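You operate a simulated robot arm through the tools that you are given. There is no shell and no other tool. Be economical: measure what you need, move in short steps, check, and stop when the job is done.

Carry out the task below with a simulated two-armed robot. There is one attempt and no reset: what you move stays moved.

Task
Pick up the plant in a white pot with one hand, pass it to the other hand and put it on the trestle end of the work shelf. Take the plant name block labelled "leeks" from the repair bench top and put it in the blue bowl. Pull the bench drawer open. The order is free. Set down upright: plant in a white pot, plant name block.

The check looks at the end state, three seconds after you hand in, the way a careful person would. Anything else that was tipped, shoved, dropped, spilled or broken makes it a failure.

Robot
Two 7-joint arms with fingered hands on one trunk, on a base that drives. Base frame: it is fixed to the floor where the robot stands at the start and does not move with it; the origin is under the middle of the robot, x ahead of it, y to its left, z up. Readings come in mm, rad, newtons and seconds.
The left shoulder is at the start at [70, 142, 1289], the right one opposite. With the tool pointing down near the work surface each hand reaches from about 100 to 740 mm from the robot's upright axis, wherever it stands, measured 20 degrees to its own side. Places, roughly: bench drawer [-100, -6100, 600]; blue bowl [-3500, -2000, 750]; plant name block [-3250, -1750, 750]; trestle end of the work shelf [1700, -2400, 800]. Payload 3.6 kg a hand.
The TCP of each hand is the grasp point between the finger pads, 25 mm short of the fingertips. In the tool frame z runs along the fingers and y along their closing line. Largest opening 88 mm; the body of the gripper starts 29 mm behind the TCP. The gripper is a hand of 5 fingers: y runs from the thumb to the fingers, the wrist lies at [-13, -97, -162] in the tool frame, and closing takes about 1.5 s.
Orientation is told as [roll, pitch, yaw] about the base's x, y, z axes, in that order, counted from this pose: with the fingers straight down and the wrist toward the robot, the tool's x, y and z point along [0, 1, 0], [1, 0, 0] and [0, 0, -1] of the base frame.

Tools
- The arms move only by the tool nudge_tool. It takes "left_moves", "right_moves" or both (then of equal length, played together; a hand with none holds still); each is one flat list of numbers, 7 for each row, row after row: the finger opening in mm, from 0 to 88, then the shift along the tool's x, y, z in mm, then the turn, a rotation vector about the tool's x, y, z in rad. In form: [claw, x, y, z, ax, ay, az, claw, x, y, z, ax, ay, az, ...]. A call has 1 to 20 rows; each row is the pose to reach, as a shift and turn from the pose commanded when the call began, along the tool's axes at that moment. Rows are played at 5 a second. More than 50 mm and 0.15 rad between two rows, or a gripper value outside its range, and nothing of the call is played. A pose out of reach is approached as far as the arm can. The call stops where the force on the tool passes 40 N (or 10 N more than at its start, if that is more) or the arm is blocked; 0.2 s more then pass. Each finger travels about 72 mm/s and halts on what it meets, pressing with about 25 N; the grip force reading is that of the motor and also rises with nothing between the fingers. The clock runs only during rows and for 0.2 s after the last one: add rows that repeat a pose to give the fingers time. It gives the time, the measured TCP pose, the force on the tool (base axes), the opening and the grip force at its end, in the units of the frame above (readings bear some noise), with the torque about the TCP (base axes, N m) and any sound that the robot's microphone picked up.
- Cameras (640 x 400 px; columns grow to the right, rows downward): "scene" is now at [137.2, -27.7, 1526.2]; the picture's right is [-0.29, -0.96, 0.00], its down [-0.46, 0.14, -0.88] and it looks along [0.84, -0.26, -0.48] (base axes); focal length 258 px, centre (320, 200). "left" rides on the left gripper at [-59, -79, -105] in its tool frame; the picture's right is [-0.73, -0.32, 0.61], its down [0.62, -0.68, 0.38] and it looks along [0.29, 0.66, 0.70] (tool axes); focal length 234 px, centre (320, 200). "right" rides on the right gripper at [59, -79, -105] in its tool frame; the picture's right is [-0.73, 0.32, -0.61], its down [-0.62, -0.68, 0.38] and it looks along [-0.29, 0.66, 0.70] (tool axes); focal length 234 px, centre (320, 200). There is no depth. A picture from a camera that has moved, and an enlarged one, comes with that camera's place and axes in the base frame and with its lens.
- grab_frame(camera): a new picture of that camera. It takes no simulated time.
- raise_lower(by): slides the trunk up (or, below 0, down) by that many mm; the arms and the scene camera ride with it, the base frame stays. It gives what a move gives, with no picture.
- roll_base(legs): drives the robot by 1 to 6 legs, each [ahead, left, turn to the left] in mm, mm and rad, along the robot's own axes; the way and the turn of a leg run together, so that a leg with both is an arc; at most 1500 mm and 3.142 rad a leg. The arms and the cameras ride along, it lands a little off, and it stops where it bumps. It gives what a move gives.
- hand_shape(shape, hand): the hand has 5 fingers and takes this shape, open, in about a second: jaw (thumb against the fingers, like two jaws); tri (thumb and two fingers); tip (a fingertip pinch); poke (one finger out to press); point (the index stretched); flat (the hand flat); cup (the hand cupped); fist (a fist). The gripper value then closes the fingers along that shape, each until it touches; the sizes above hold for jaw. It gives what a move gives, with no picture.
- aim_head(pan, tilt): turns the head with the scene camera to pan (to the left, within 1.501 rad either way) and tilt (down, from -0.506 to 1.204), counted from straight ahead of the robot. It gives what a move gives.
- close_up(camera, box): a new picture of the part [left, top, right, bottom] of that camera's present view, enlarged. It takes no simulated time.
- job_done(): hands the job in; it is judged then, once.

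Go step by step. Nothing tells you exact positions but the pictures and the camera data: compare them with the known pose of the tool, close in by small moves and look again before you grip or let go. The budget is 165 turns and 118 pictures, counting those below and the enlarged ones. Unless the task says otherwise, let go and move clear before handing in, and close with one line.

The tools are called as a command line: name --argument value ..., lists and objects as JSON in quotes. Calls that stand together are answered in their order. nudge_tool: Moves the arms, as the interface text tells. Its arguments: {"type":"object","properties":{"left_moves":{"type":"array","items":{"type":"number"}},"right_moves":{"type":"array","items":{"type":"number"}}},"required":[]} The other tools are called the same way: raise_lower (by) slides the trunk up or down; hand_shape (shape, hand) gives the hand a shape; roll_base (legs) drives the base; aim_head (pan, tilt) turns the head that bears the scene camera; grab_frame (camera) takes a picture; close_up (camera, box) takes an enlarged picture of a part of a camera's view; job_done () hands the job in.

At the start:

```text
clock: 0.0
left_tool_pos: [547.2, 48.6, 1192.3]
left_tool_rot: [-0.001, 0.001, 0.002]
left_contact_force: [0.3, -0.1, -0.1]
left_moment: [0.02, 0.0, 0.02]
left_finger_gap: 87.8
left_grasp_force: 0.0
left_shape: jaw
right_tool_pos: [431.3, -336.3, 1227.7]
right_tool_rot: [0.0, 0.001, -0.001]
right_contact_force: [-0.1, 0.6, -0.2]
right_moment: [0.02, -0.02, 0.04]
right_finger_gap: 87.7
right_grasp_force: 0.0
right_shape: jaw
trunk travel left (down, up): [-825.0, 115.0]
robot x, y, heading: [2.1, -1.9, -0.0]
head pan, tilt: [-0.297, 0.496]
```

scene: 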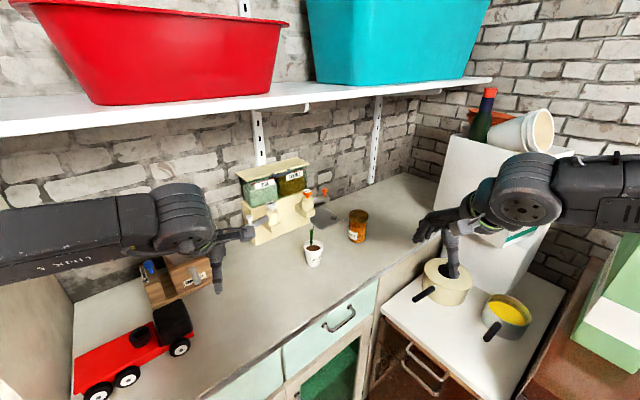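
right: 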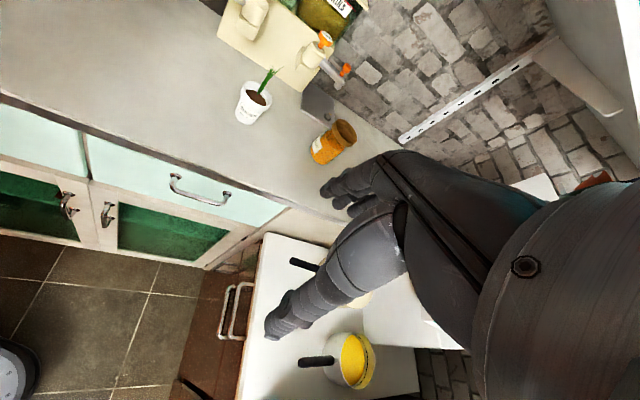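
left: 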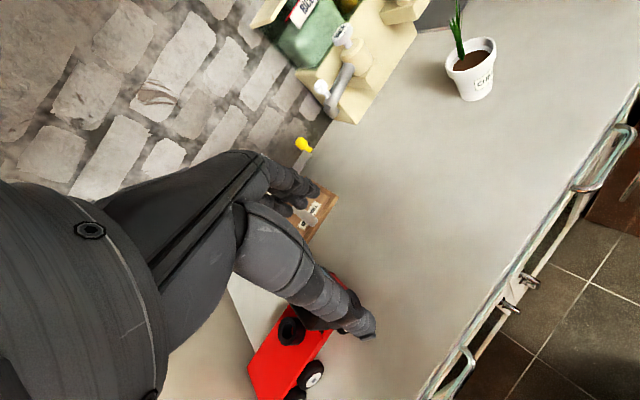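

The white-potted plant stands on the counter ahead at roughly (755, -195, 985). I will look closer at it and then look around the room.

close_up --camera "scene" --box '[220, 150, 400, 290]'

close_up --camera "left" --box '[380, 0, 580, 130]'

aim_head --pan -1.2 --tilt 0.4

grab_frame --camera "scene"

```text
2.86 times, centred on (310, 220) of scene
camera zoom: at [137.2, -27.7, 1526.2], right [-0.29, -0.96, 0.0], down [-0.46, 0.14, -0.88], along [0.84, -0.26, -0.48], focal length 738 px, centre (349, 143)
```

zoom: 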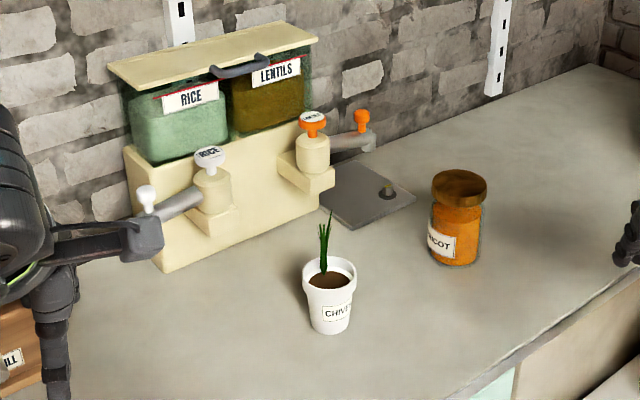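

```text
3.08 times, centred on (480, 65) of left
camera zoom: at [468.2, -10.5, 1298.5], right [-0.32, -0.73, -0.61], down [-0.68, 0.62, -0.38], along [0.66, 0.29, -0.7], focal length 720 px, centre (-172, 615)
```

zoom: 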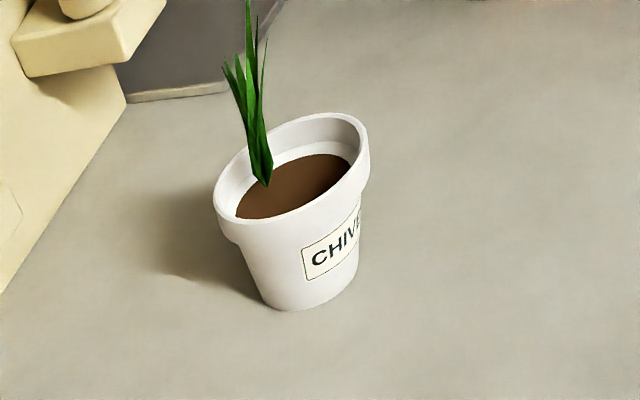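

```text
clock: 1.2
left_tool_pos: [547.1, 47.8, 1193.1]
left_tool_rot: [0.0, 0.0, 0.001]
left_contact_force: [0.2, -0.1, -0.4]
left_moment: [0.0, 0.02, -0.01]
left_finger_gap: 87.5
left_grasp_force: 0.2
left_shape: jaw
right_tool_pos: [430.3, -336.8, 1228.1]
right_tool_rot: [0.0, -0.001, 0.0]
right_contact_force: [0.4, -0.7, -0.3]
right_moment: [0.02, -0.01, -0.01]
right_finger_gap: 87.6
right_grasp_force: 0.1
right_shape: jaw
trunk travel left (down, up): [-825.0, 115.0]
robot x, y, heading: [5.4, 0.6, 0.002]
head pan, tilt: [-1.201, 0.4]
```

```text
112 pictures are left
camera scene: at [83.7, -87.3, 1535.0], right [-0.93, -0.36, 0.0], down [-0.14, 0.36, -0.92], along [0.33, -0.86, -0.39], focal length 258 px, centre (320, 200)
```

scene: 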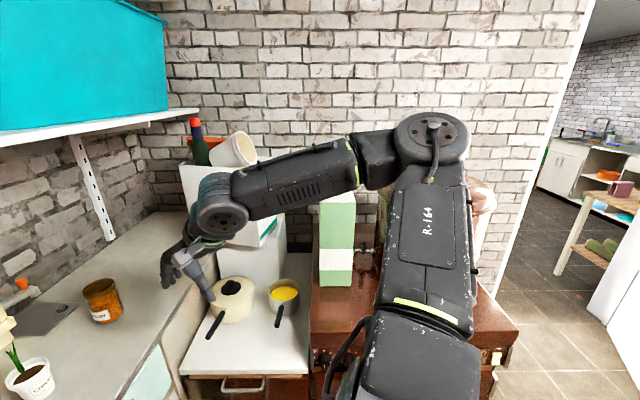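

The plant pot is about 61 mm at the rim and 70 mm tall with leaves above, so it needs a side grasp. I see a doorway to the right; I look at it and at my hand.

close_up --camera "scene" --box '[480, 20, 640, 400]'

close_up --camera "right" --box '[240, 120, 480, 370]'

```text
1.05 times, centred on (560, 210) of scene (not enlarged: the box is as wide or as high as the picture)
camera zoom: at [83.7, -87.3, 1535.0], right [-0.93, -0.36, 0.0], down [-0.14, 0.36, -0.92], along [0.33, -0.86, -0.39], focal length 272 px, centre (67, 190)
```

zoom: 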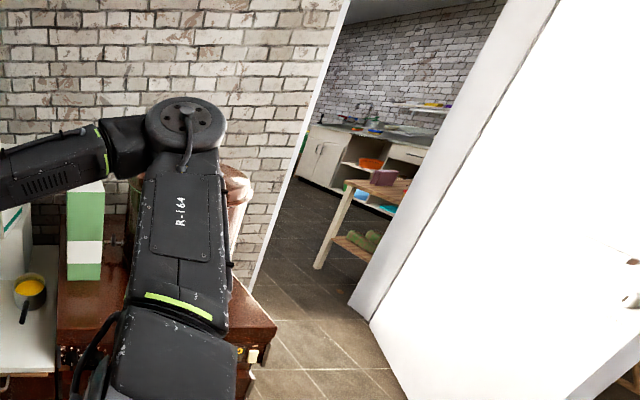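

```text
1.60 times, centred on (360, 245) of right
camera zoom: at [351.9, -276.9, 1333.1], right [0.32, -0.73, 0.61], down [-0.68, -0.62, -0.38], along [0.66, -0.29, -0.7], focal length 375 px, centre (256, 128)
```

zoom: 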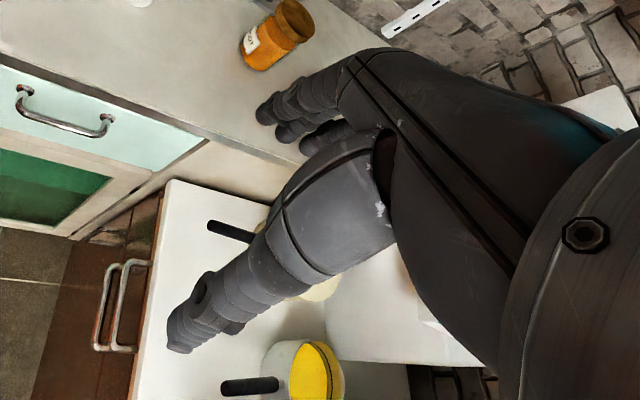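

I want a clearer view of the hand geometry before planning the grip, so I turn the head back to the left hand.

aim_head --pan 0.0 --tilt 0.6

close_up --camera "scene" --box '[180, 60, 560, 300]'

hand_shape --hand "left" --shape "tip"

close_up --camera "scene" --box '[180, 60, 560, 300]'

```text
clock: 2.6
left_tool_pos: [546.5, 47.5, 1193.6]
left_tool_rot: [0.0, 0.0, 0.002]
left_contact_force: [-0.8, 0.9, 1.1]
left_moment: [0.03, 0.0, -0.02]
left_finger_gap: 87.1
left_grasp_force: 0.1
left_shape: jaw
right_tool_pos: [430.1, -336.2, 1227.6]
right_tool_rot: [-0.001, 0.0, 0.001]
right_contact_force: [1.0, 0.8, 0.6]
right_moment: [-0.01, 0.0, 0.0]
right_finger_gap: 87.5
right_grasp_force: 0.1
right_shape: jaw
trunk travel left (down, up): [-825.0, 115.0]
robot x, y, heading: [-1.8, -3.0, 0.002]
head pan, tilt: [0.0, 0.6]
```

```text
1.67 times, centred on (370, 180) of scene
camera zoom: at [138.5, -1.1, 1516.8], right [0.0, -1.0, 0.0], down [-0.56, 0.0, -0.83], along [0.83, 0.0, -0.56], focal length 431 px, centre (237, 233)
```

zoom: 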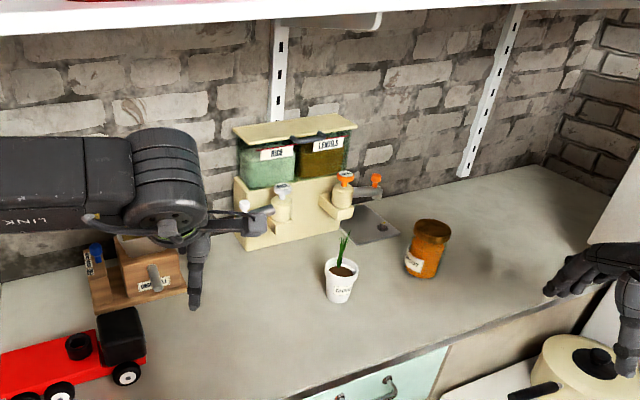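

```text
clock: 3.5
left_tool_pos: [548.7, 49.5, 1192.5]
left_tool_rot: [0.0, -0.001, 0.001]
left_contact_force: [0.3, 0.7, -0.4]
left_moment: [0.0, -0.01, -0.02]
left_finger_gap: 87.4
left_grasp_force: 0.1
left_shape: tip
right_tool_pos: [430.3, -336.4, 1227.0]
right_tool_rot: [0.001, 0.001, -0.002]
right_contact_force: [0.5, 0.4, -0.6]
right_moment: [0.0, 0.02, -0.01]
right_finger_gap: 87.7
right_grasp_force: 0.0
right_shape: jaw
trunk travel left (down, up): [-825.0, 115.0]
robot x, y, heading: [3.0, -0.6, -0.0]
head pan, tilt: [0.0, 0.6]
```

```text
1.67 times, centred on (370, 180) of scene
camera zoom: at [138.5, -1.0, 1516.8], right [0.0, -1.0, 0.0], down [-0.57, 0.0, -0.82], along [0.82, 0.0, -0.57], focal length 431 px, centre (237, 233)
```

zoom: 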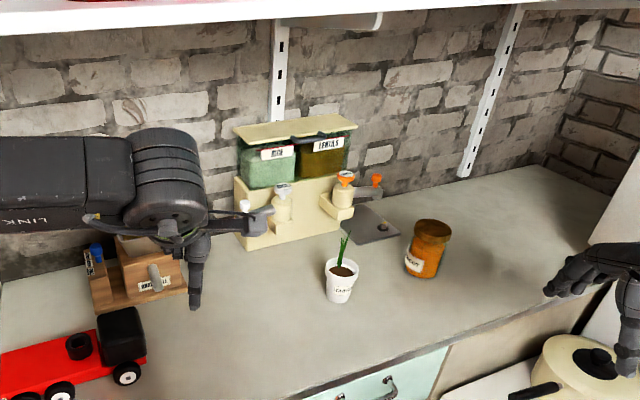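

The open hand has a long thumb along tool z and the fingers arching over. I'll check the finger layout partly closed, in jaw and tip, with the wrist camera.

nudge_tool --left_moves '[58, 0, 0, 0, 0, 0, 0, 58, 0, 0, 0, 0, 0, 0, 58, 0, 0, 0, 0, 0, 0, 58, 0, 0, 0, 0, 0, 0]' --right_moves '[58, 0, 0, 0, 0, 0, 0, 58, 0, 0, 0, 0, 0, 0, 58, 0, 0, 0, 0, 0, 0, 58, 0, 0, 0, 0, 0, 0]'

grab_frame --camera "left"

grab_frame --camera "right"

aim_head --pan -0.7 --tilt 0.6

close_up --camera "scene" --box '[240, 60, 480, 260]'

```text
clock: 4.5
left_tool_pos: [547.0, 48.2, 1193.2]
left_tool_rot: [-0.002, 0.0, 0.002]
left_contact_force: [-0.3, -0.1, 0.3]
left_moment: [0.01, -0.01, 0.03]
left_finger_gap: 58.5
left_grasp_force: 0.0
left_shape: tip
right_tool_pos: [430.1, -337.4, 1227.9]
right_tool_rot: [0.001, 0.001, -0.001]
right_contact_force: [-0.6, -1.1, 0.2]
right_moment: [-0.02, 0.01, -0.04]
right_finger_gap: 58.4
right_grasp_force: 0.0
right_shape: jaw
trunk travel left (down, up): [-825.0, 115.0]
robot x, y, heading: [4.0, -3.8, 0.005]
head pan, tilt: [0.0, 0.6]
```

```text
107 pictures are left
camera left: at [468.2, -10.5, 1298.5], right [-0.32, -0.73, -0.61], down [-0.68, 0.62, -0.38], along [0.66, 0.29, -0.7], focal length 234 px, centre (320, 200)
```

left: 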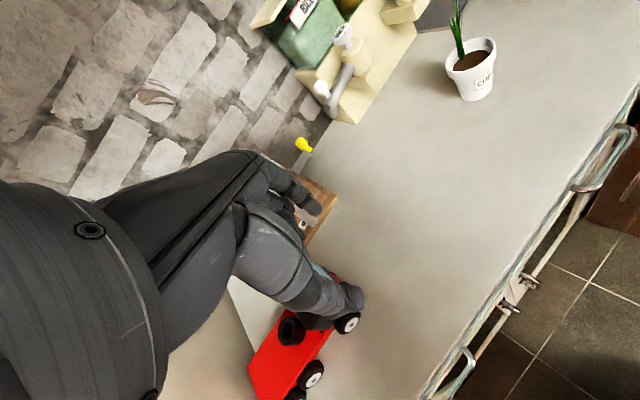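

```text
106 pictures are left
camera right: at [351.8, -276.9, 1333.1], right [0.32, -0.73, 0.61], down [-0.68, -0.62, -0.38], along [0.66, -0.29, -0.7], focal length 234 px, centre (320, 200)
```

right: 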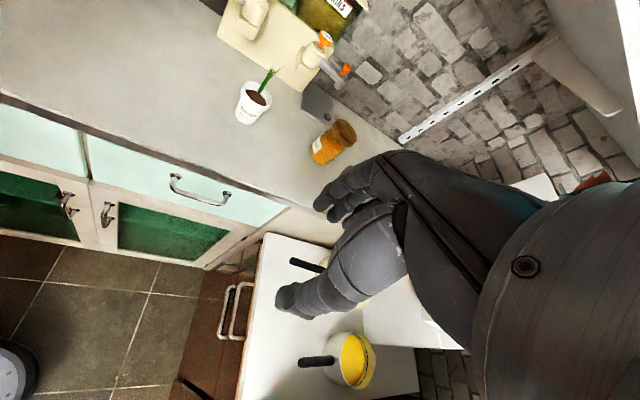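

```text
clock: 5.6
left_tool_pos: [548.0, 48.9, 1193.1]
left_tool_rot: [0.0, 0.0, 0.002]
left_contact_force: [-0.3, -1.1, 0.1]
left_moment: [0.01, 0.01, 0.01]
left_finger_gap: 58.1
left_grasp_force: 0.0
left_shape: tip
right_tool_pos: [430.5, -336.1, 1228.2]
right_tool_rot: [0.0, 0.0, -0.001]
right_contact_force: [0.6, 0.0, -0.4]
right_moment: [0.05, 0.02, 0.04]
right_finger_gap: 58.5
right_grasp_force: 0.1
right_shape: jaw
trunk travel left (down, up): [-825.0, 115.0]
robot x, y, heading: [-0.4, 1.4, 0.005]
head pan, tilt: [-0.7, 0.6]
```

```text
2.00 times, centred on (360, 160) of scene
camera zoom: at [117.8, -57.8, 1516.8], right [-0.64, -0.77, 0.0], down [-0.43, 0.36, -0.82], along [0.63, -0.53, -0.57], focal length 517 px, centre (240, 280)
```

zoom: 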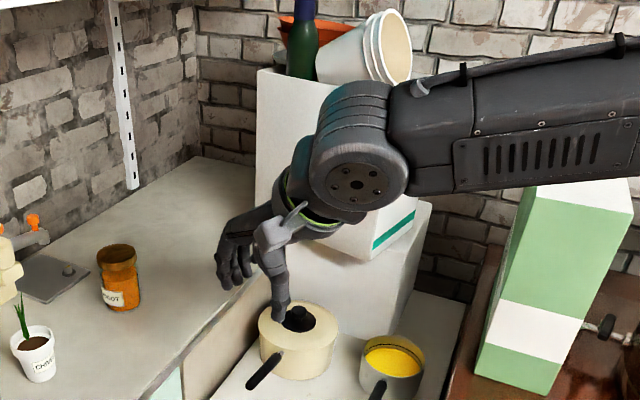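

I compare the narrow shapes: tip on the left, tri on the right, zoomed in from the wrist cameras.

hand_shape --hand "right" --shape "tri"

nudge_tool --right_moves '[58, 0, 0, 0, 0, 0, 0, 58, 0, 0, 0, 0, 0, 0, 58, 0, 0, 0, 0, 0, 0, 58, 0, 0, 0, 0, 0, 0]'

close_up --camera "left" --box '[200, 130, 400, 350]'

close_up --camera "right" --box '[250, 130, 450, 350]'

close_up --camera "scene" --box '[300, 100, 420, 220]'

```text
clock: 6.5
left_tool_pos: [547.5, 48.0, 1192.8]
left_tool_rot: [0.001, 0.001, 0.0]
left_contact_force: [0.2, 0.1, -0.2]
left_moment: [-0.04, 0.0, 0.01]
left_finger_gap: 58.3
left_grasp_force: 0.0
left_shape: tip
right_tool_pos: [430.7, -336.5, 1227.9]
right_tool_rot: [0.0, -0.001, 0.0]
right_contact_force: [0.1, -0.2, -0.8]
right_moment: [0.03, 0.01, -0.02]
right_finger_gap: 87.9
right_grasp_force: 0.1
right_shape: tri
trunk travel left (down, up): [-825.0, 115.0]
robot x, y, heading: [1.8, -1.4, -0.008]
head pan, tilt: [-0.7, 0.6]
```

```text
clock: 7.5
left_tool_pos: [548.0, 48.5, 1193.5]
left_tool_rot: [-0.001, 0.0, 0.001]
left_contact_force: [-0.2, -0.6, 0.4]
left_moment: [0.02, -0.01, 0.01]
left_finger_gap: 58.3
left_grasp_force: 0.1
left_shape: tip
right_tool_pos: [429.7, -336.4, 1228.8]
right_tool_rot: [0.0, 0.002, 0.002]
right_contact_force: [0.5, 0.4, 0.3]
right_moment: [-0.02, 0.0, 0.0]
right_finger_gap: 58.3
right_grasp_force: 0.1
right_shape: tri
trunk travel left (down, up): [-825.0, 115.0]
robot x, y, heading: [-0.9, 1.9, -0.003]
head pan, tilt: [-0.7, 0.6]
```

```text
1.82 times, centred on (300, 240) of left
camera zoom: at [468.2, -10.5, 1298.5], right [-0.32, -0.73, -0.61], down [-0.68, 0.62, -0.38], along [0.66, 0.29, -0.7], focal length 426 px, centre (356, 127)
```

zoom: 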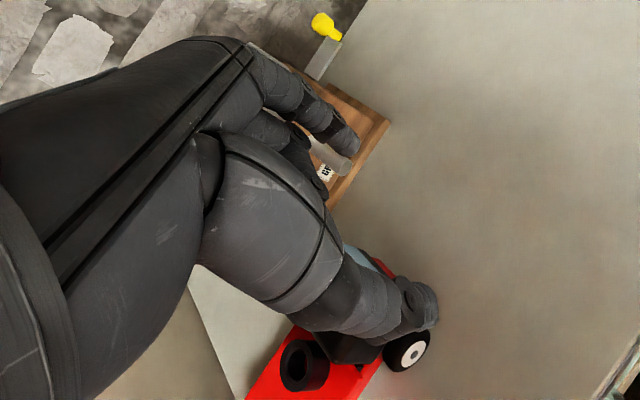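

```text
1.82 times, centred on (350, 240) of right
camera zoom: at [351.8, -276.9, 1333.1], right [0.32, -0.73, 0.61], down [-0.68, -0.62, -0.38], along [0.66, -0.29, -0.7], focal length 426 px, centre (266, 127)
```

zoom: 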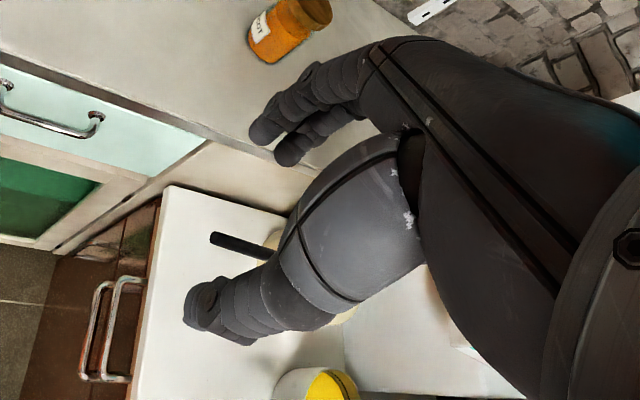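

```text
3.33 times, centred on (360, 160) of scene
camera zoom: at [117.7, -57.9, 1516.8], right [-0.64, -0.76, 0.0], down [-0.43, 0.36, -0.82], along [0.63, -0.53, -0.57], focal length 861 px, centre (187, 333)
```

zoom: 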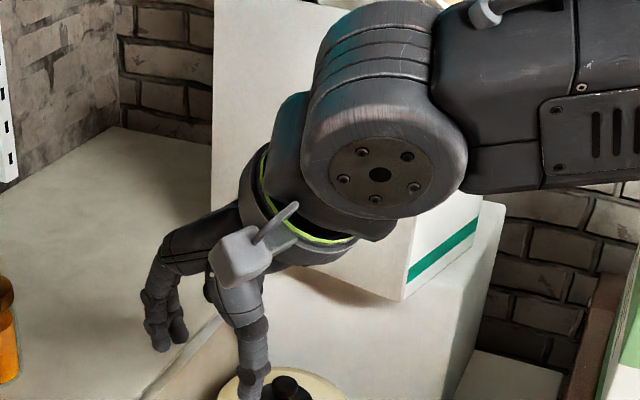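

Tri and tip shapes fold the unused fingers away, so narrow grips work: right hand grips high near the rim, left hand low for the hand-over. I drive slightly closer and orient the right hand pointing left and somewhat downward.

roll_base --legs '[[110, -100, 0]]'

hand_shape --hand "right" --shape "tip"

nudge_tool --right_moves '[88, 0, 0, 0, 0, 0.14, 0, 88, 0, 0, 0, 0, 0.28, 0, 88, 0, 0, 0, 0, 0.42, 0, 88, 0, 0, 0, 0, 0.56, 0, 88, 0, 0, 0, 0, 0.7, 0, 88, 0, 0, 0, 0, 0.84, 0, 88, 0, 0, 0, 0, 0.98, 0, 88, 0, 0, 0, 0, 1.1, 0]'

grab_frame --camera "scene"

grab_frame --camera "right"

```text
clock: 8.8
left_tool_pos: [655.9, -49.0, 1193.7]
left_tool_rot: [-0.002, -0.002, 0.001]
left_contact_force: [-0.5, 0.1, 0.7]
left_moment: [0.01, -0.02, -0.02]
left_finger_gap: 58.4
left_grasp_force: 0.0
left_shape: tip
right_tool_pos: [539.2, -433.9, 1230.5]
right_tool_rot: [-0.003, -0.001, -0.001]
right_contact_force: [-0.5, 0.3, -0.7]
right_moment: [-0.01, 0.04, 0.01]
right_finger_gap: 58.3
right_grasp_force: 0.0
right_shape: tri
trunk travel left (down, up): [-825.0, 115.0]
robot x, y, heading: [110.9, -101.7, -0.003]
head pan, tilt: [-0.7, 0.6]
```

```text
clock: 9.7
left_tool_pos: [658.3, -52.6, 1192.3]
left_tool_rot: [0.0, 0.001, 0.002]
left_contact_force: [-0.3, 0.1, -0.1]
left_moment: [-0.04, 0.01, 0.04]
left_finger_gap: 58.2
left_grasp_force: 0.1
left_shape: tip
right_tool_pos: [541.3, -437.7, 1227.8]
right_tool_rot: [-0.002, -0.001, -0.001]
right_contact_force: [0.7, -0.1, 1.2]
right_moment: [-0.01, 0.0, 0.01]
right_finger_gap: 88.1
right_grasp_force: 0.0
right_shape: tip
trunk travel left (down, up): [-825.0, 115.0]
robot x, y, heading: [112.8, -100.4, -0.001]
head pan, tilt: [-0.7, 0.6]
```

```text
clock: 11.5
left_tool_pos: [658.9, -51.7, 1193.4]
left_tool_rot: [0.0, 0.0, 0.002]
left_contact_force: [-0.8, -0.4, -0.2]
left_moment: [0.0, 0.03, -0.02]
left_finger_gap: 58.3
left_grasp_force: 0.1
left_shape: tip
right_tool_pos: [541.7, -436.7, 1227.1]
right_tool_rot: [1.102, -0.002, 0.001]
right_contact_force: [0.4, -0.3, 0.7]
right_moment: [0.01, 0.0, 0.0]
right_finger_gap: 88.0
right_grasp_force: 0.1
right_shape: tip
trunk travel left (down, up): [-825.0, 115.0]
robot x, y, heading: [109.5, -98.6, -0.003]
head pan, tilt: [-0.7, 0.6]
```

```text
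101 pictures are left
camera scene: at [228.7, -158.2, 1516.8], right [-0.64, -0.77, 0.0], down [-0.43, 0.36, -0.82], along [0.63, -0.53, -0.57], focal length 258 px, centre (320, 200)
```

scene: 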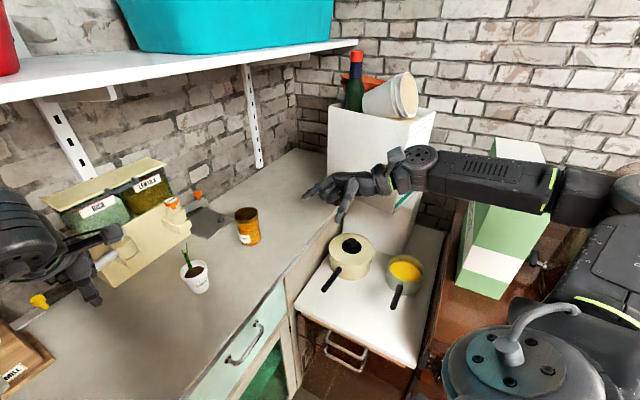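

```text
100 pictures are left
camera right: at [463.0, -502.5, 1327.7], right [0.32, -0.87, -0.37], down [-0.68, 0.06, -0.73], along [0.66, 0.49, -0.57], focal length 234 px, centre (320, 200)
```

right: 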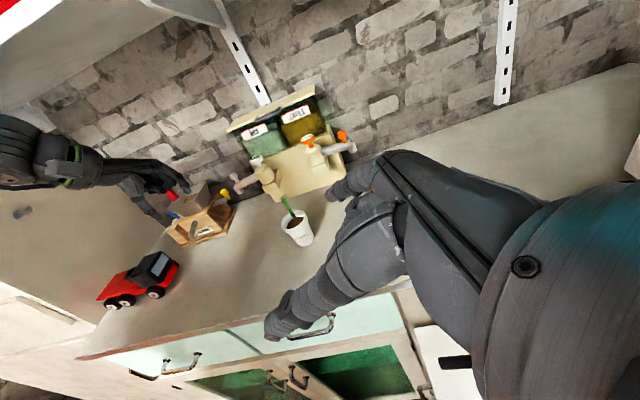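

The arm handles this pose well; the pot refines to about (760, -191, 980) with the jar close on its right-back. I will approach with the hand pointing diagonally forward-left to keep clear of the jar.

nudge_tool --right_moves '[88, -11, 19, 31, -0.1, 0, 0.0509, 88, -22, 39, 63, -0.2, 0, 0.1017, 88, -33, 58, 94, -0.3, 0, 0.1526, 88, -45, 77, 126, -0.4, 0, 0.2034, 88, -56, 96, 158, -0.5, 0, 0.2543, 88, -67, 116, 189, -0.6, 0, 0.305, 88, -78, 135, 220, -0.7, 0, 0.356]'

aim_head --pan -0.2 --tilt 0.75

grab_frame --camera "scene"

grab_frame --camera "right"

```text
clock: 13.1
left_tool_pos: [659.7, -50.5, 1193.0]
left_tool_rot: [-0.003, 0.003, 0.002]
left_contact_force: [-0.4, 0.6, -0.3]
left_moment: [-0.02, 0.02, -0.02]
left_finger_gap: 58.5
left_grasp_force: 0.1
left_shape: tip
right_tool_pos: [676.4, -274.5, 1057.8]
right_tool_rot: [1.098, 0.0, -0.789]
right_contact_force: [0.5, 0.1, 0.0]
right_moment: [-0.02, -0.02, 0.03]
right_finger_gap: 88.0
right_grasp_force: 0.1
right_shape: tip
right hand out of reach, approached as far as the arm can: row 3
trunk travel left (down, up): [-825.0, 115.0]
robot x, y, heading: [110.0, -99.6, 0.002]
head pan, tilt: [-0.7, 0.6]
```

```text
clock: 14.1
left_tool_pos: [657.8, -51.6, 1192.6]
left_tool_rot: [0.0, -0.002, 0.001]
left_contact_force: [0.7, 0.1, 0.1]
left_moment: [0.02, -0.04, -0.01]
left_finger_gap: 58.6
left_grasp_force: 0.2
left_shape: tip
right_tool_pos: [675.5, -275.9, 1059.6]
right_tool_rot: [1.102, 0.001, -0.784]
right_contact_force: [-0.7, -0.7, -0.2]
right_moment: [-0.02, -0.01, 0.01]
right_finger_gap: 87.9
right_grasp_force: 0.1
right_shape: tip
trunk travel left (down, up): [-825.0, 115.0]
robot x, y, heading: [112.1, -104.2, 0.0]
head pan, tilt: [-0.201, 0.75]
```

```text
99 pictures are left
camera scene: at [241.9, -117.7, 1504.0], right [-0.2, -0.98, 0.0], down [-0.67, 0.14, -0.73], along [0.72, -0.15, -0.68], focal length 258 px, centre (320, 200)
```

scene: 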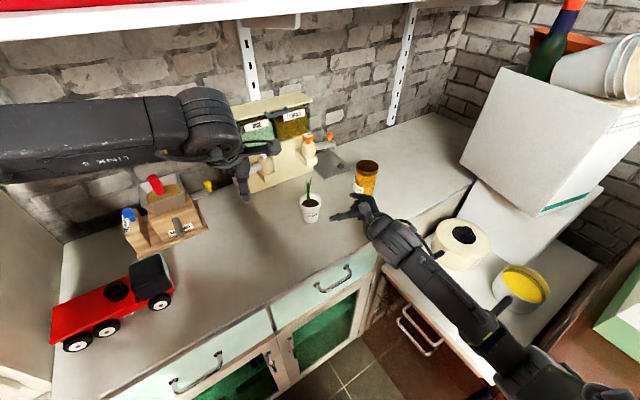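

```text
98 pictures are left
camera right: at [572.3, -266.2, 1159.2], right [-0.39, -0.84, -0.37], down [-0.44, 0.52, -0.73], along [0.81, -0.12, -0.57], focal length 234 px, centre (320, 200)
```

right: 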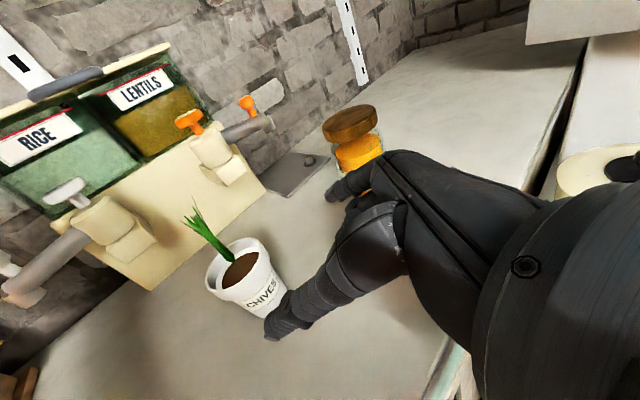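

Let me zoom in to pin the rim and base of the pot precisely.

close_up --camera "scene" --box '[270, 160, 390, 235]'

close_up --camera "right" --box '[160, 180, 400, 350]'

```text
5.33 times, centred on (330, 198) of scene
camera zoom: at [241.9, -117.7, 1504.0], right [-0.2, -0.98, 0.0], down [-0.67, 0.14, -0.73], along [0.72, -0.15, -0.68], focal length 1378 px, centre (267, 213)
```

zoom: 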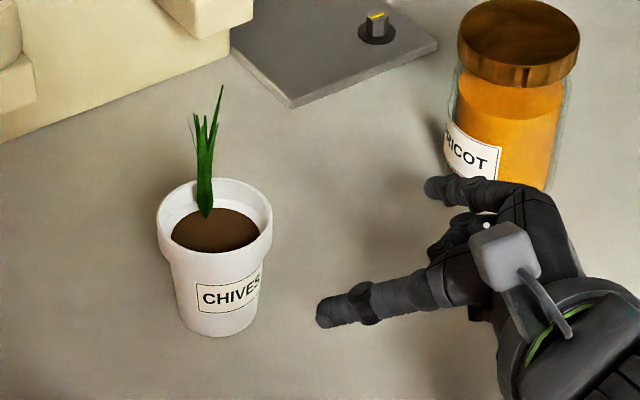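

```text
2.35 times, centred on (280, 265) of right
camera zoom: at [572.3, -266.2, 1159.2], right [-0.39, -0.84, -0.37], down [-0.44, 0.52, -0.73], along [0.81, -0.12, -0.57], focal length 551 px, centre (414, 47)
```

zoom: 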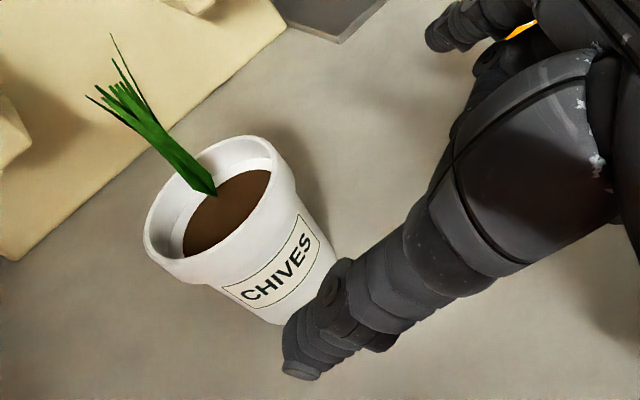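

Pot axis is about (745, -195), counter at 955, rim at about 1027. I align laterally and advance part way.

nudge_tool --right_moves '[88, 9, -8, 0, 0, 0, 0, 88, 9, -8, 25, 0, 0, 0, 88, 9, -8, 50, 0, 0, 0]'

close_up --camera "scene" --box '[270, 160, 390, 235]'

grab_frame --camera "right"

```text
clock: 14.9
left_tool_pos: [657.7, -50.3, 1192.4]
left_tool_rot: [-0.002, -0.001, 0.002]
left_contact_force: [-0.1, 0.0, 0.3]
left_moment: [0.01, 0.03, -0.02]
left_finger_gap: 58.6
left_grasp_force: 0.1
left_shape: tip
right_tool_pos: [705.3, -234.3, 1044.1]
right_tool_rot: [1.099, -0.001, -0.786]
right_contact_force: [0.4, 0.3, -0.1]
right_moment: [-0.01, -0.01, -0.02]
right_finger_gap: 87.8
right_grasp_force: 0.0
right_shape: tip
trunk travel left (down, up): [-825.0, 115.0]
robot x, y, heading: [110.0, -102.8, -0.001]
head pan, tilt: [-0.201, 0.75]
```

```text
5.33 times, centred on (330, 198) of scene
camera zoom: at [243.0, -115.7, 1503.9], right [-0.2, -0.98, 0.0], down [-0.67, 0.13, -0.73], along [0.72, -0.15, -0.68], focal length 1378 px, centre (267, 213)
```

zoom: 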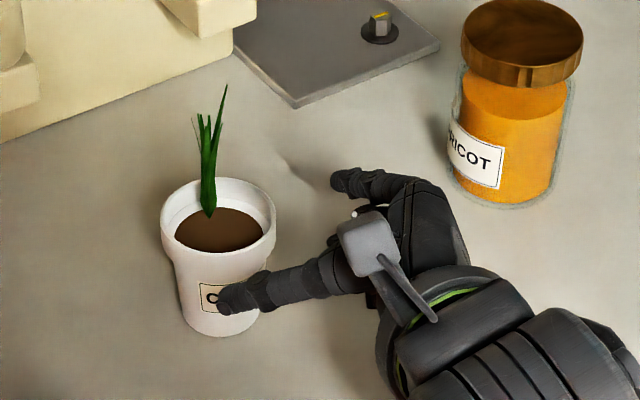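

```text
94 pictures are left
camera right: at [603.1, -224.1, 1144.5], right [-0.39, -0.84, -0.37], down [-0.44, 0.52, -0.73], along [0.81, -0.12, -0.57], focal length 234 px, centre (320, 200)
```

right: 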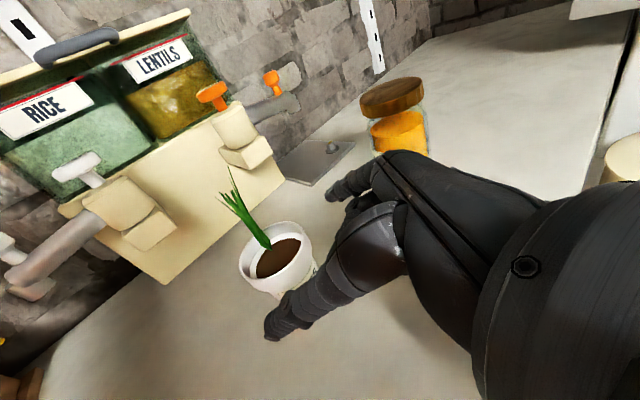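

Alignment looks right; I advance the remaining ~50 mm and look before closing.

nudge_tool --right_moves '[88, 0, 0, 26, 0, 0, 0, 88, 0, 0, 51, 0, 0, 0]'

close_up --camera "scene" --box '[270, 160, 390, 235]'

close_up --camera "right" --box '[200, 150, 440, 350]'

```text
clock: 15.5
left_tool_pos: [659.1, -49.2, 1192.7]
left_tool_rot: [-0.001, 0.001, 0.002]
left_contact_force: [0.5, 0.3, 0.6]
left_moment: [-0.03, -0.03, 0.01]
left_finger_gap: 58.3
left_grasp_force: 0.0
left_shape: tip
right_tool_pos: [737.7, -202.4, 1019.4]
right_tool_rot: [1.1, -0.001, -0.784]
right_contact_force: [0.4, 0.7, 0.4]
right_moment: [0.03, 0.02, -0.02]
right_finger_gap: 88.0
right_grasp_force: 0.0
right_shape: tip
trunk travel left (down, up): [-825.0, 115.0]
robot x, y, heading: [110.1, -100.5, 0.0]
head pan, tilt: [-0.201, 0.75]
```

```text
5.33 times, centred on (330, 198) of scene
camera zoom: at [243.2, -115.6, 1503.9], right [-0.2, -0.98, 0.0], down [-0.67, 0.13, -0.73], along [0.72, -0.15, -0.68], focal length 1378 px, centre (267, 213)
```

zoom: 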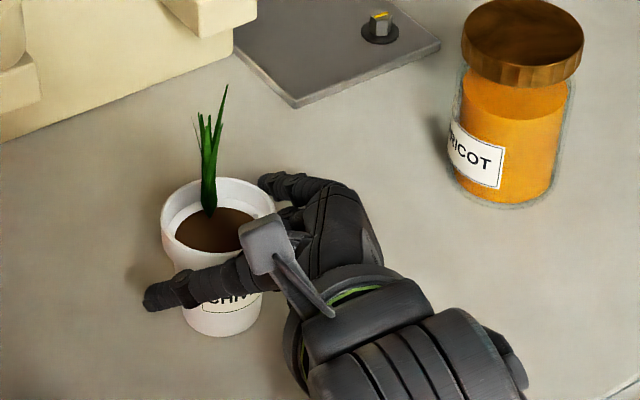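

```text
2.00 times, centred on (320, 250) of right
camera zoom: at [634.4, -192.2, 1120.6], right [-0.39, -0.84, -0.37], down [-0.44, 0.52, -0.73], along [0.81, -0.12, -0.57], focal length 468 px, centre (320, 100)
```

zoom: 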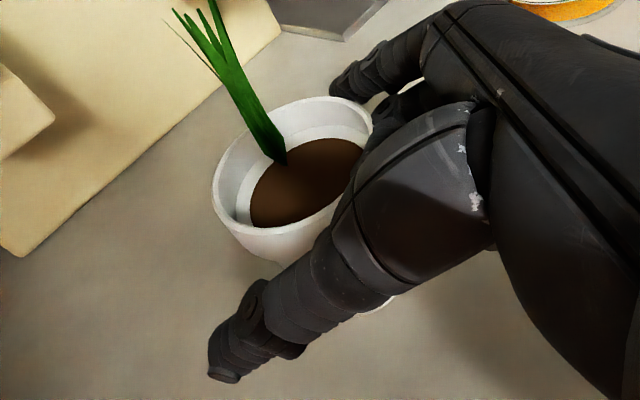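

Thumb and index straddle the rim. I close gently.

nudge_tool --right_moves '[70, 0, 0, 0, 0, 0, 0, 60, 0, 0, 0, 0, 0, 0, 50, 0, 0, 0, 0, 0, 0, 40, 0, 0, 0, 0, 0, 0, 40, 0, 0, 0, 0, 0, 0, 40, 0, 0, 0, 0, 0, 0, 40, 0, 0, 0, 0, 0, 0]'

close_up --camera "scene" --box '[270, 160, 390, 235]'

close_up --camera "right" --box '[200, 150, 440, 350]'

```text
clock: 17.1
left_tool_pos: [656.8, -50.0, 1193.6]
left_tool_rot: [0.001, 0.001, 0.001]
left_contact_force: [0.6, 0.4, 0.7]
left_moment: [-0.02, 0.03, 0.02]
left_finger_gap: 58.2
left_grasp_force: 0.0
left_shape: tip
right_tool_pos: [735.9, -204.0, 1022.0]
right_tool_rot: [1.1, -0.001, -0.785]
right_contact_force: [0.5, -0.2, 5.5]
right_moment: [0.06, -0.06, -0.02]
right_finger_gap: 39.8
right_grasp_force: 25.3
right_shape: tip
trunk travel left (down, up): [-825.0, 115.0]
robot x, y, heading: [110.0, -98.8, 0.005]
head pan, tilt: [-0.201, 0.75]
```

```text
5.33 times, centred on (330, 198) of scene
camera zoom: at [241.4, -117.0, 1504.0], right [-0.2, -0.98, 0.0], down [-0.67, 0.14, -0.73], along [0.72, -0.15, -0.68], focal length 1378 px, centre (267, 213)
```

zoom: 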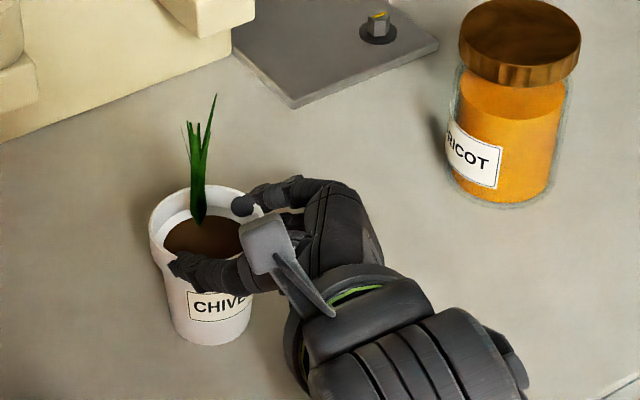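

```text
2.00 times, centred on (320, 250) of right
camera zoom: at [632.9, -193.5, 1121.5], right [-0.39, -0.84, -0.37], down [-0.44, 0.52, -0.73], along [0.81, -0.12, -0.57], focal length 468 px, centre (320, 100)
```

zoom: 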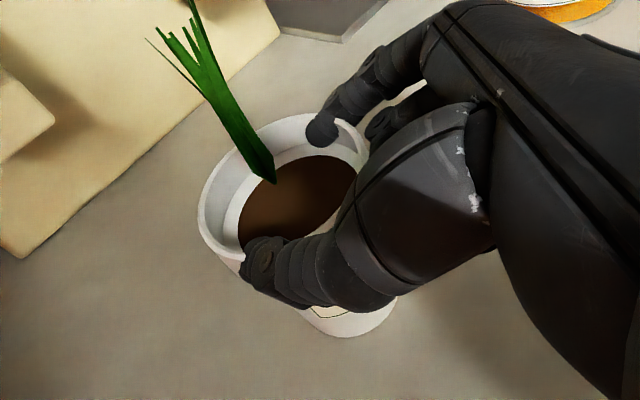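

The fingers slid up over the rim: too high and too shallow. I reopen and re-measure.

nudge_tool --right_moves '[60, 0, 0, 0, 0, 0, 0, 88, 0, 0, 0, 0, 0, 0, 88, 0, 0, 0, 0, 0, 0, 88, 0, 0, 0, 0, 0, 0, 88, 0, 0, 0, 0, 0, 0]'

close_up --camera "scene" --box '[270, 160, 390, 235]'

close_up --camera "right" --box '[200, 150, 440, 350]'

```text
clock: 18.3
left_tool_pos: [658.3, -51.2, 1192.8]
left_tool_rot: [-0.001, 0.001, 0.004]
left_contact_force: [-0.8, -0.2, 0.2]
left_moment: [-0.02, 0.0, 0.01]
left_finger_gap: 58.3
left_grasp_force: 0.1
left_shape: tip
right_tool_pos: [736.5, -202.9, 1019.6]
right_tool_rot: [1.1, 0.001, -0.786]
right_contact_force: [-0.7, -0.5, 1.3]
right_moment: [0.0, -0.02, 0.02]
right_finger_gap: 87.2
right_grasp_force: 0.0
right_shape: tip
trunk travel left (down, up): [-825.0, 115.0]
robot x, y, heading: [113.0, -101.6, 0.003]
head pan, tilt: [-0.201, 0.75]
```

```text
5.33 times, centred on (330, 198) of scene
camera zoom: at [242.4, -117.2, 1503.9], right [-0.2, -0.98, 0.0], down [-0.67, 0.14, -0.73], along [0.72, -0.15, -0.68], focal length 1378 px, centre (267, 213)
```

zoom: 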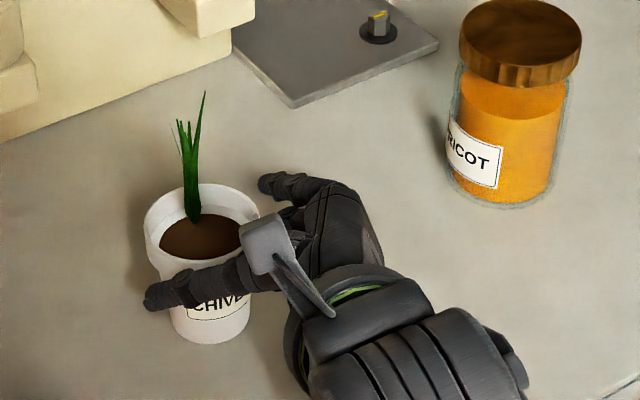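

```text
2.00 times, centred on (320, 250) of right
camera zoom: at [633.6, -193.6, 1120.9], right [-0.39, -0.84, -0.37], down [-0.44, 0.52, -0.73], along [0.81, -0.12, -0.57], focal length 468 px, centre (320, 100)
```

zoom: 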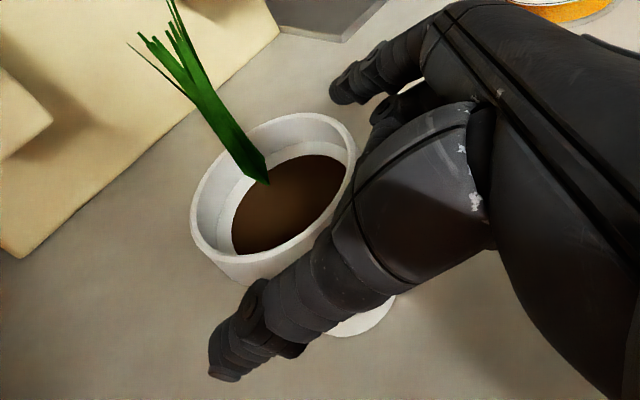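

The pot is upright, moved ~10 mm. I shift toward the thumb side, lower ~20 mm and go slightly deeper.

nudge_tool --right_moves '[88, 0, -9.5, 0, 0, 0, 0, 88, -15, -9.5, 5, 0, 0, 0, 88, -15, -9.5, 14, 0, 0, 0]'

close_up --camera "scene" --box '[270, 160, 390, 235]'

close_up --camera "right" --box '[200, 150, 440, 350]'

```text
clock: 19.1
left_tool_pos: [659.5, -51.4, 1191.8]
left_tool_rot: [-0.001, 0.0, 0.001]
left_contact_force: [-0.6, 0.0, 0.6]
left_moment: [0.01, -0.03, -0.01]
left_finger_gap: 58.0
left_grasp_force: 0.0
left_shape: tip
right_tool_pos: [734.4, -192.1, 1000.4]
right_tool_rot: [1.097, 0.0, -0.786]
right_contact_force: [-0.2, 0.2, 0.3]
right_moment: [-0.02, -0.03, 0.02]
right_finger_gap: 87.4
right_grasp_force: 0.1
right_shape: tip
trunk travel left (down, up): [-825.0, 115.0]
robot x, y, heading: [114.2, -99.7, -0.002]
head pan, tilt: [-0.201, 0.75]
```

```text
5.33 times, centred on (330, 198) of scene
camera zoom: at [242.5, -116.9, 1503.9], right [-0.2, -0.98, 0.0], down [-0.67, 0.14, -0.73], along [0.72, -0.15, -0.68], focal length 1378 px, centre (267, 213)
```

zoom: 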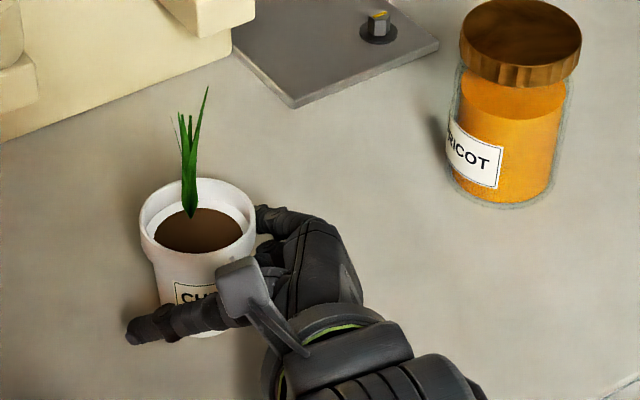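

```text
2.00 times, centred on (320, 250) of right
camera zoom: at [631.3, -183.0, 1101.3], right [-0.39, -0.84, -0.37], down [-0.44, 0.52, -0.73], along [0.81, -0.12, -0.57], focal length 468 px, centre (320, 100)
```

zoom: 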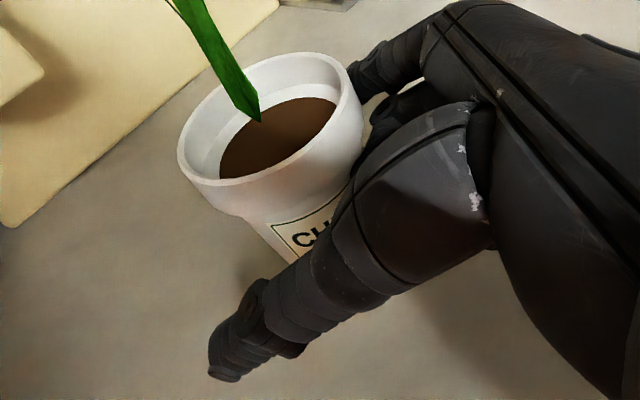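

The index is now touching the pot; I shift back toward the finger side and go deeper.

nudge_tool --right_moves '[88, 0, 11, 0, 0, 0, 0, 88, 3, 11, 6, 0, 0, 0, 88, 6, 11, 12, 0, 0, 0]'

close_up --camera "scene" --box '[270, 160, 390, 235]'

close_up --camera "right" --box '[200, 150, 440, 350]'

```text
clock: 19.9
left_tool_pos: [657.9, -51.3, 1192.9]
left_tool_rot: [0.0, 0.0, 0.001]
left_contact_force: [-0.2, 1.4, 0.3]
left_moment: [-0.02, -0.01, 0.0]
left_finger_gap: 58.2
left_grasp_force: 0.0
left_shape: tip
right_tool_pos: [751.1, -190.6, 1000.7]
right_tool_rot: [1.099, 0.0, -0.786]
right_contact_force: [-0.8, 0.2, 0.0]
right_moment: [0.01, 0.01, -0.02]
right_finger_gap: 87.6
right_grasp_force: 0.0
right_shape: tip
trunk travel left (down, up): [-825.0, 115.0]
robot x, y, heading: [111.4, -100.0, -0.003]
head pan, tilt: [-0.201, 0.75]
```

```text
5.33 times, centred on (330, 198) of scene
camera zoom: at [242.1, -116.7, 1503.9], right [-0.2, -0.98, 0.0], down [-0.67, 0.14, -0.73], along [0.72, -0.15, -0.68], focal length 1378 px, centre (267, 213)
```

zoom: 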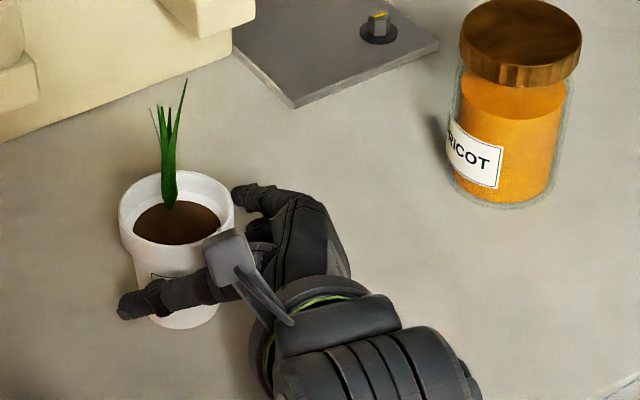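

```text
2.00 times, centred on (320, 250) of right
camera zoom: at [648.7, -180.7, 1101.5], right [-0.39, -0.84, -0.37], down [-0.44, 0.52, -0.73], along [0.81, -0.12, -0.57], focal length 468 px, centre (320, 100)
```

zoom: 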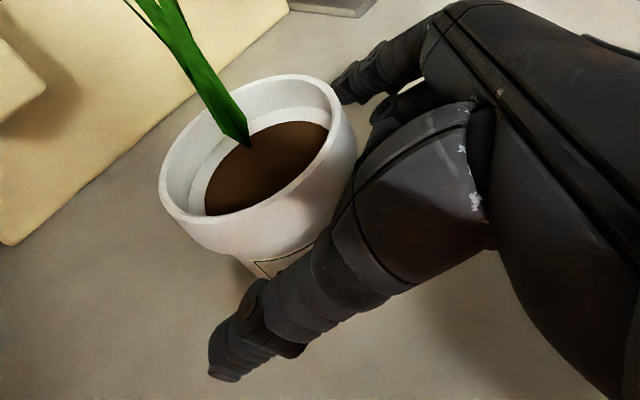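

The pot now nests against the base of the thumb, axis ~20 mm ahead of the TCP and well centred. I try closing gradually.

nudge_tool --right_moves '[80, 0, 0, 0, 0, 0, 0, 74, 0, 0, 0, 0, 0, 0, 68, 0, 0, 0, 0, 0, 0, 62, 0, 0, 0, 0, 0, 0, 56, 0, 0, 0, 0, 0, 0, 50, 0, 0, 0, 0, 0, 0, 46, 0, 0, 0, 0, 0, 0, 46, 0, 0, 0, 0, 0, 0]'

close_up --camera "scene" --box '[270, 160, 390, 235]'

close_up --camera "right" --box '[200, 150, 440, 350]'

```text
clock: 21.7
left_tool_pos: [658.3, -50.2, 1192.3]
left_tool_rot: [-0.001, 0.0, 0.001]
left_contact_force: [0.0, 0.6, 1.1]
left_moment: [0.02, 0.01, -0.03]
left_finger_gap: 58.1
left_grasp_force: 0.1
left_shape: tip
right_tool_pos: [750.0, -191.7, 1000.5]
right_tool_rot: [1.1, -0.001, -0.786]
right_contact_force: [0.2, -0.3, -2.2]
right_moment: [-0.02, 0.02, -0.02]
right_finger_gap: 46.4
right_grasp_force: 25.0
right_shape: tip
trunk travel left (down, up): [-825.0, 115.0]
robot x, y, heading: [110.3, -99.6, -0.003]
head pan, tilt: [-0.201, 0.75]
```

```text
5.33 times, centred on (330, 198) of scene
camera zoom: at [242.4, -117.1, 1503.9], right [-0.2, -0.98, 0.0], down [-0.67, 0.14, -0.73], along [0.72, -0.15, -0.68], focal length 1378 px, centre (267, 213)
```

zoom: 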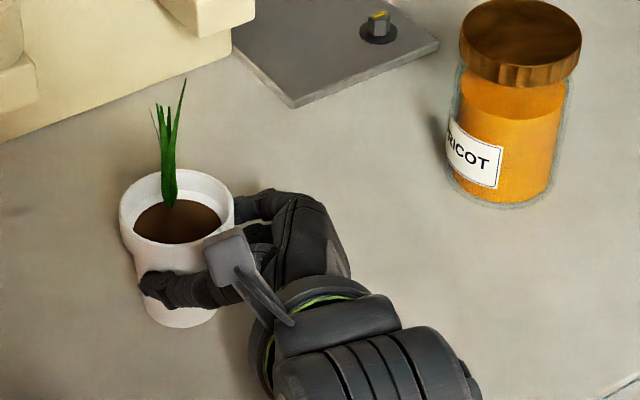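

```text
2.00 times, centred on (320, 250) of right
camera zoom: at [648.8, -180.9, 1101.4], right [-0.39, -0.84, -0.37], down [-0.44, 0.52, -0.73], along [0.81, -0.12, -0.57], focal length 468 px, centre (320, 100)
```

zoom: 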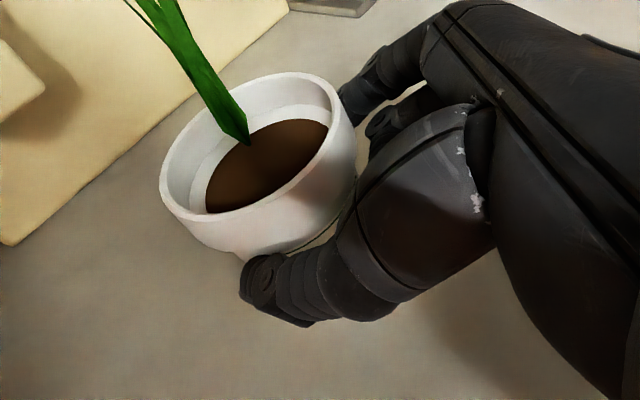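

The fingers hold the body under the rim, with 25 N and no motion of the pot. I lift a little and look.

nudge_tool --right_moves '[42, 0, 0, 0, 0, 0, 0, 42, 0, 0, 0, 0, 0, 0, 42, 9, 0, -4.5, 0, 0, 0, 42, 18, 0, -9, 0, 0, 0, 42, 36, 0, -18, 0, 0, 0]'

close_up --camera "scene" --box '[260, 130, 400, 235]'

close_up --camera "right" --box '[200, 150, 440, 350]'

```text
clock: 22.9
left_tool_pos: [658.4, -51.6, 1193.1]
left_tool_rot: [-0.001, -0.001, 0.003]
left_contact_force: [0.8, -0.2, -0.3]
left_moment: [-0.03, -0.04, -0.02]
left_finger_gap: 58.4
left_grasp_force: 0.1
left_shape: tip
right_tool_pos: [751.0, -199.1, 1034.6]
right_tool_rot: [1.081, -0.011, -0.791]
right_contact_force: [-0.3, 0.2, -1.3]
right_moment: [-0.03, 0.05, -0.01]
right_finger_gap: 46.2
right_grasp_force: 25.0
right_shape: tip
trunk travel left (down, up): [-825.0, 115.0]
robot x, y, heading: [110.5, -103.3, -0.001]
head pan, tilt: [-0.201, 0.75]
```

```text
3.81 times, centred on (330, 182) of scene
camera zoom: at [242.3, -117.4, 1503.9], right [-0.2, -0.98, 0.0], down [-0.67, 0.14, -0.73], along [0.72, -0.15, -0.68], focal length 984 px, centre (282, 267)
```

zoom: 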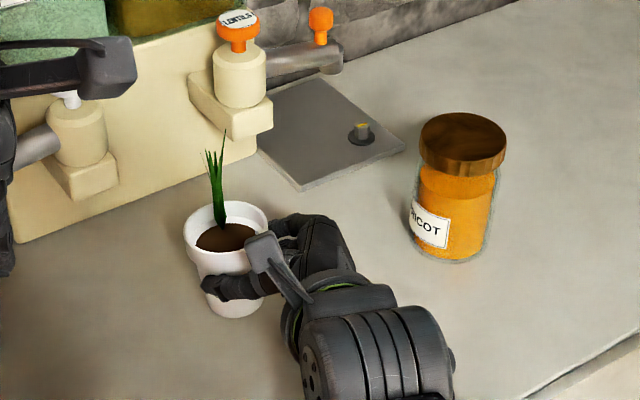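

```text
2.00 times, centred on (320, 250) of right
camera zoom: at [648.8, -187.1, 1135.6], right [-0.39, -0.85, -0.35], down [-0.44, 0.51, -0.74], along [0.81, -0.14, -0.58], focal length 468 px, centre (320, 100)
```

zoom: 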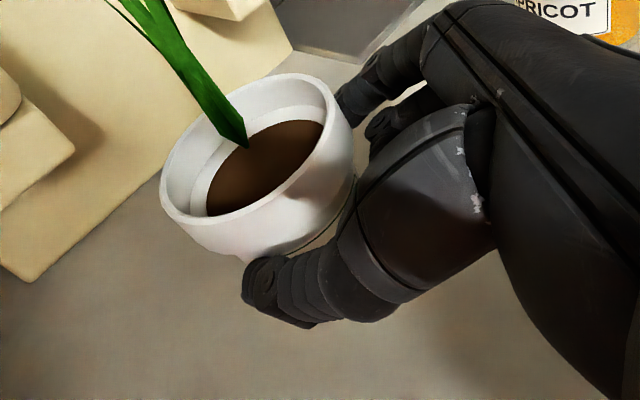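

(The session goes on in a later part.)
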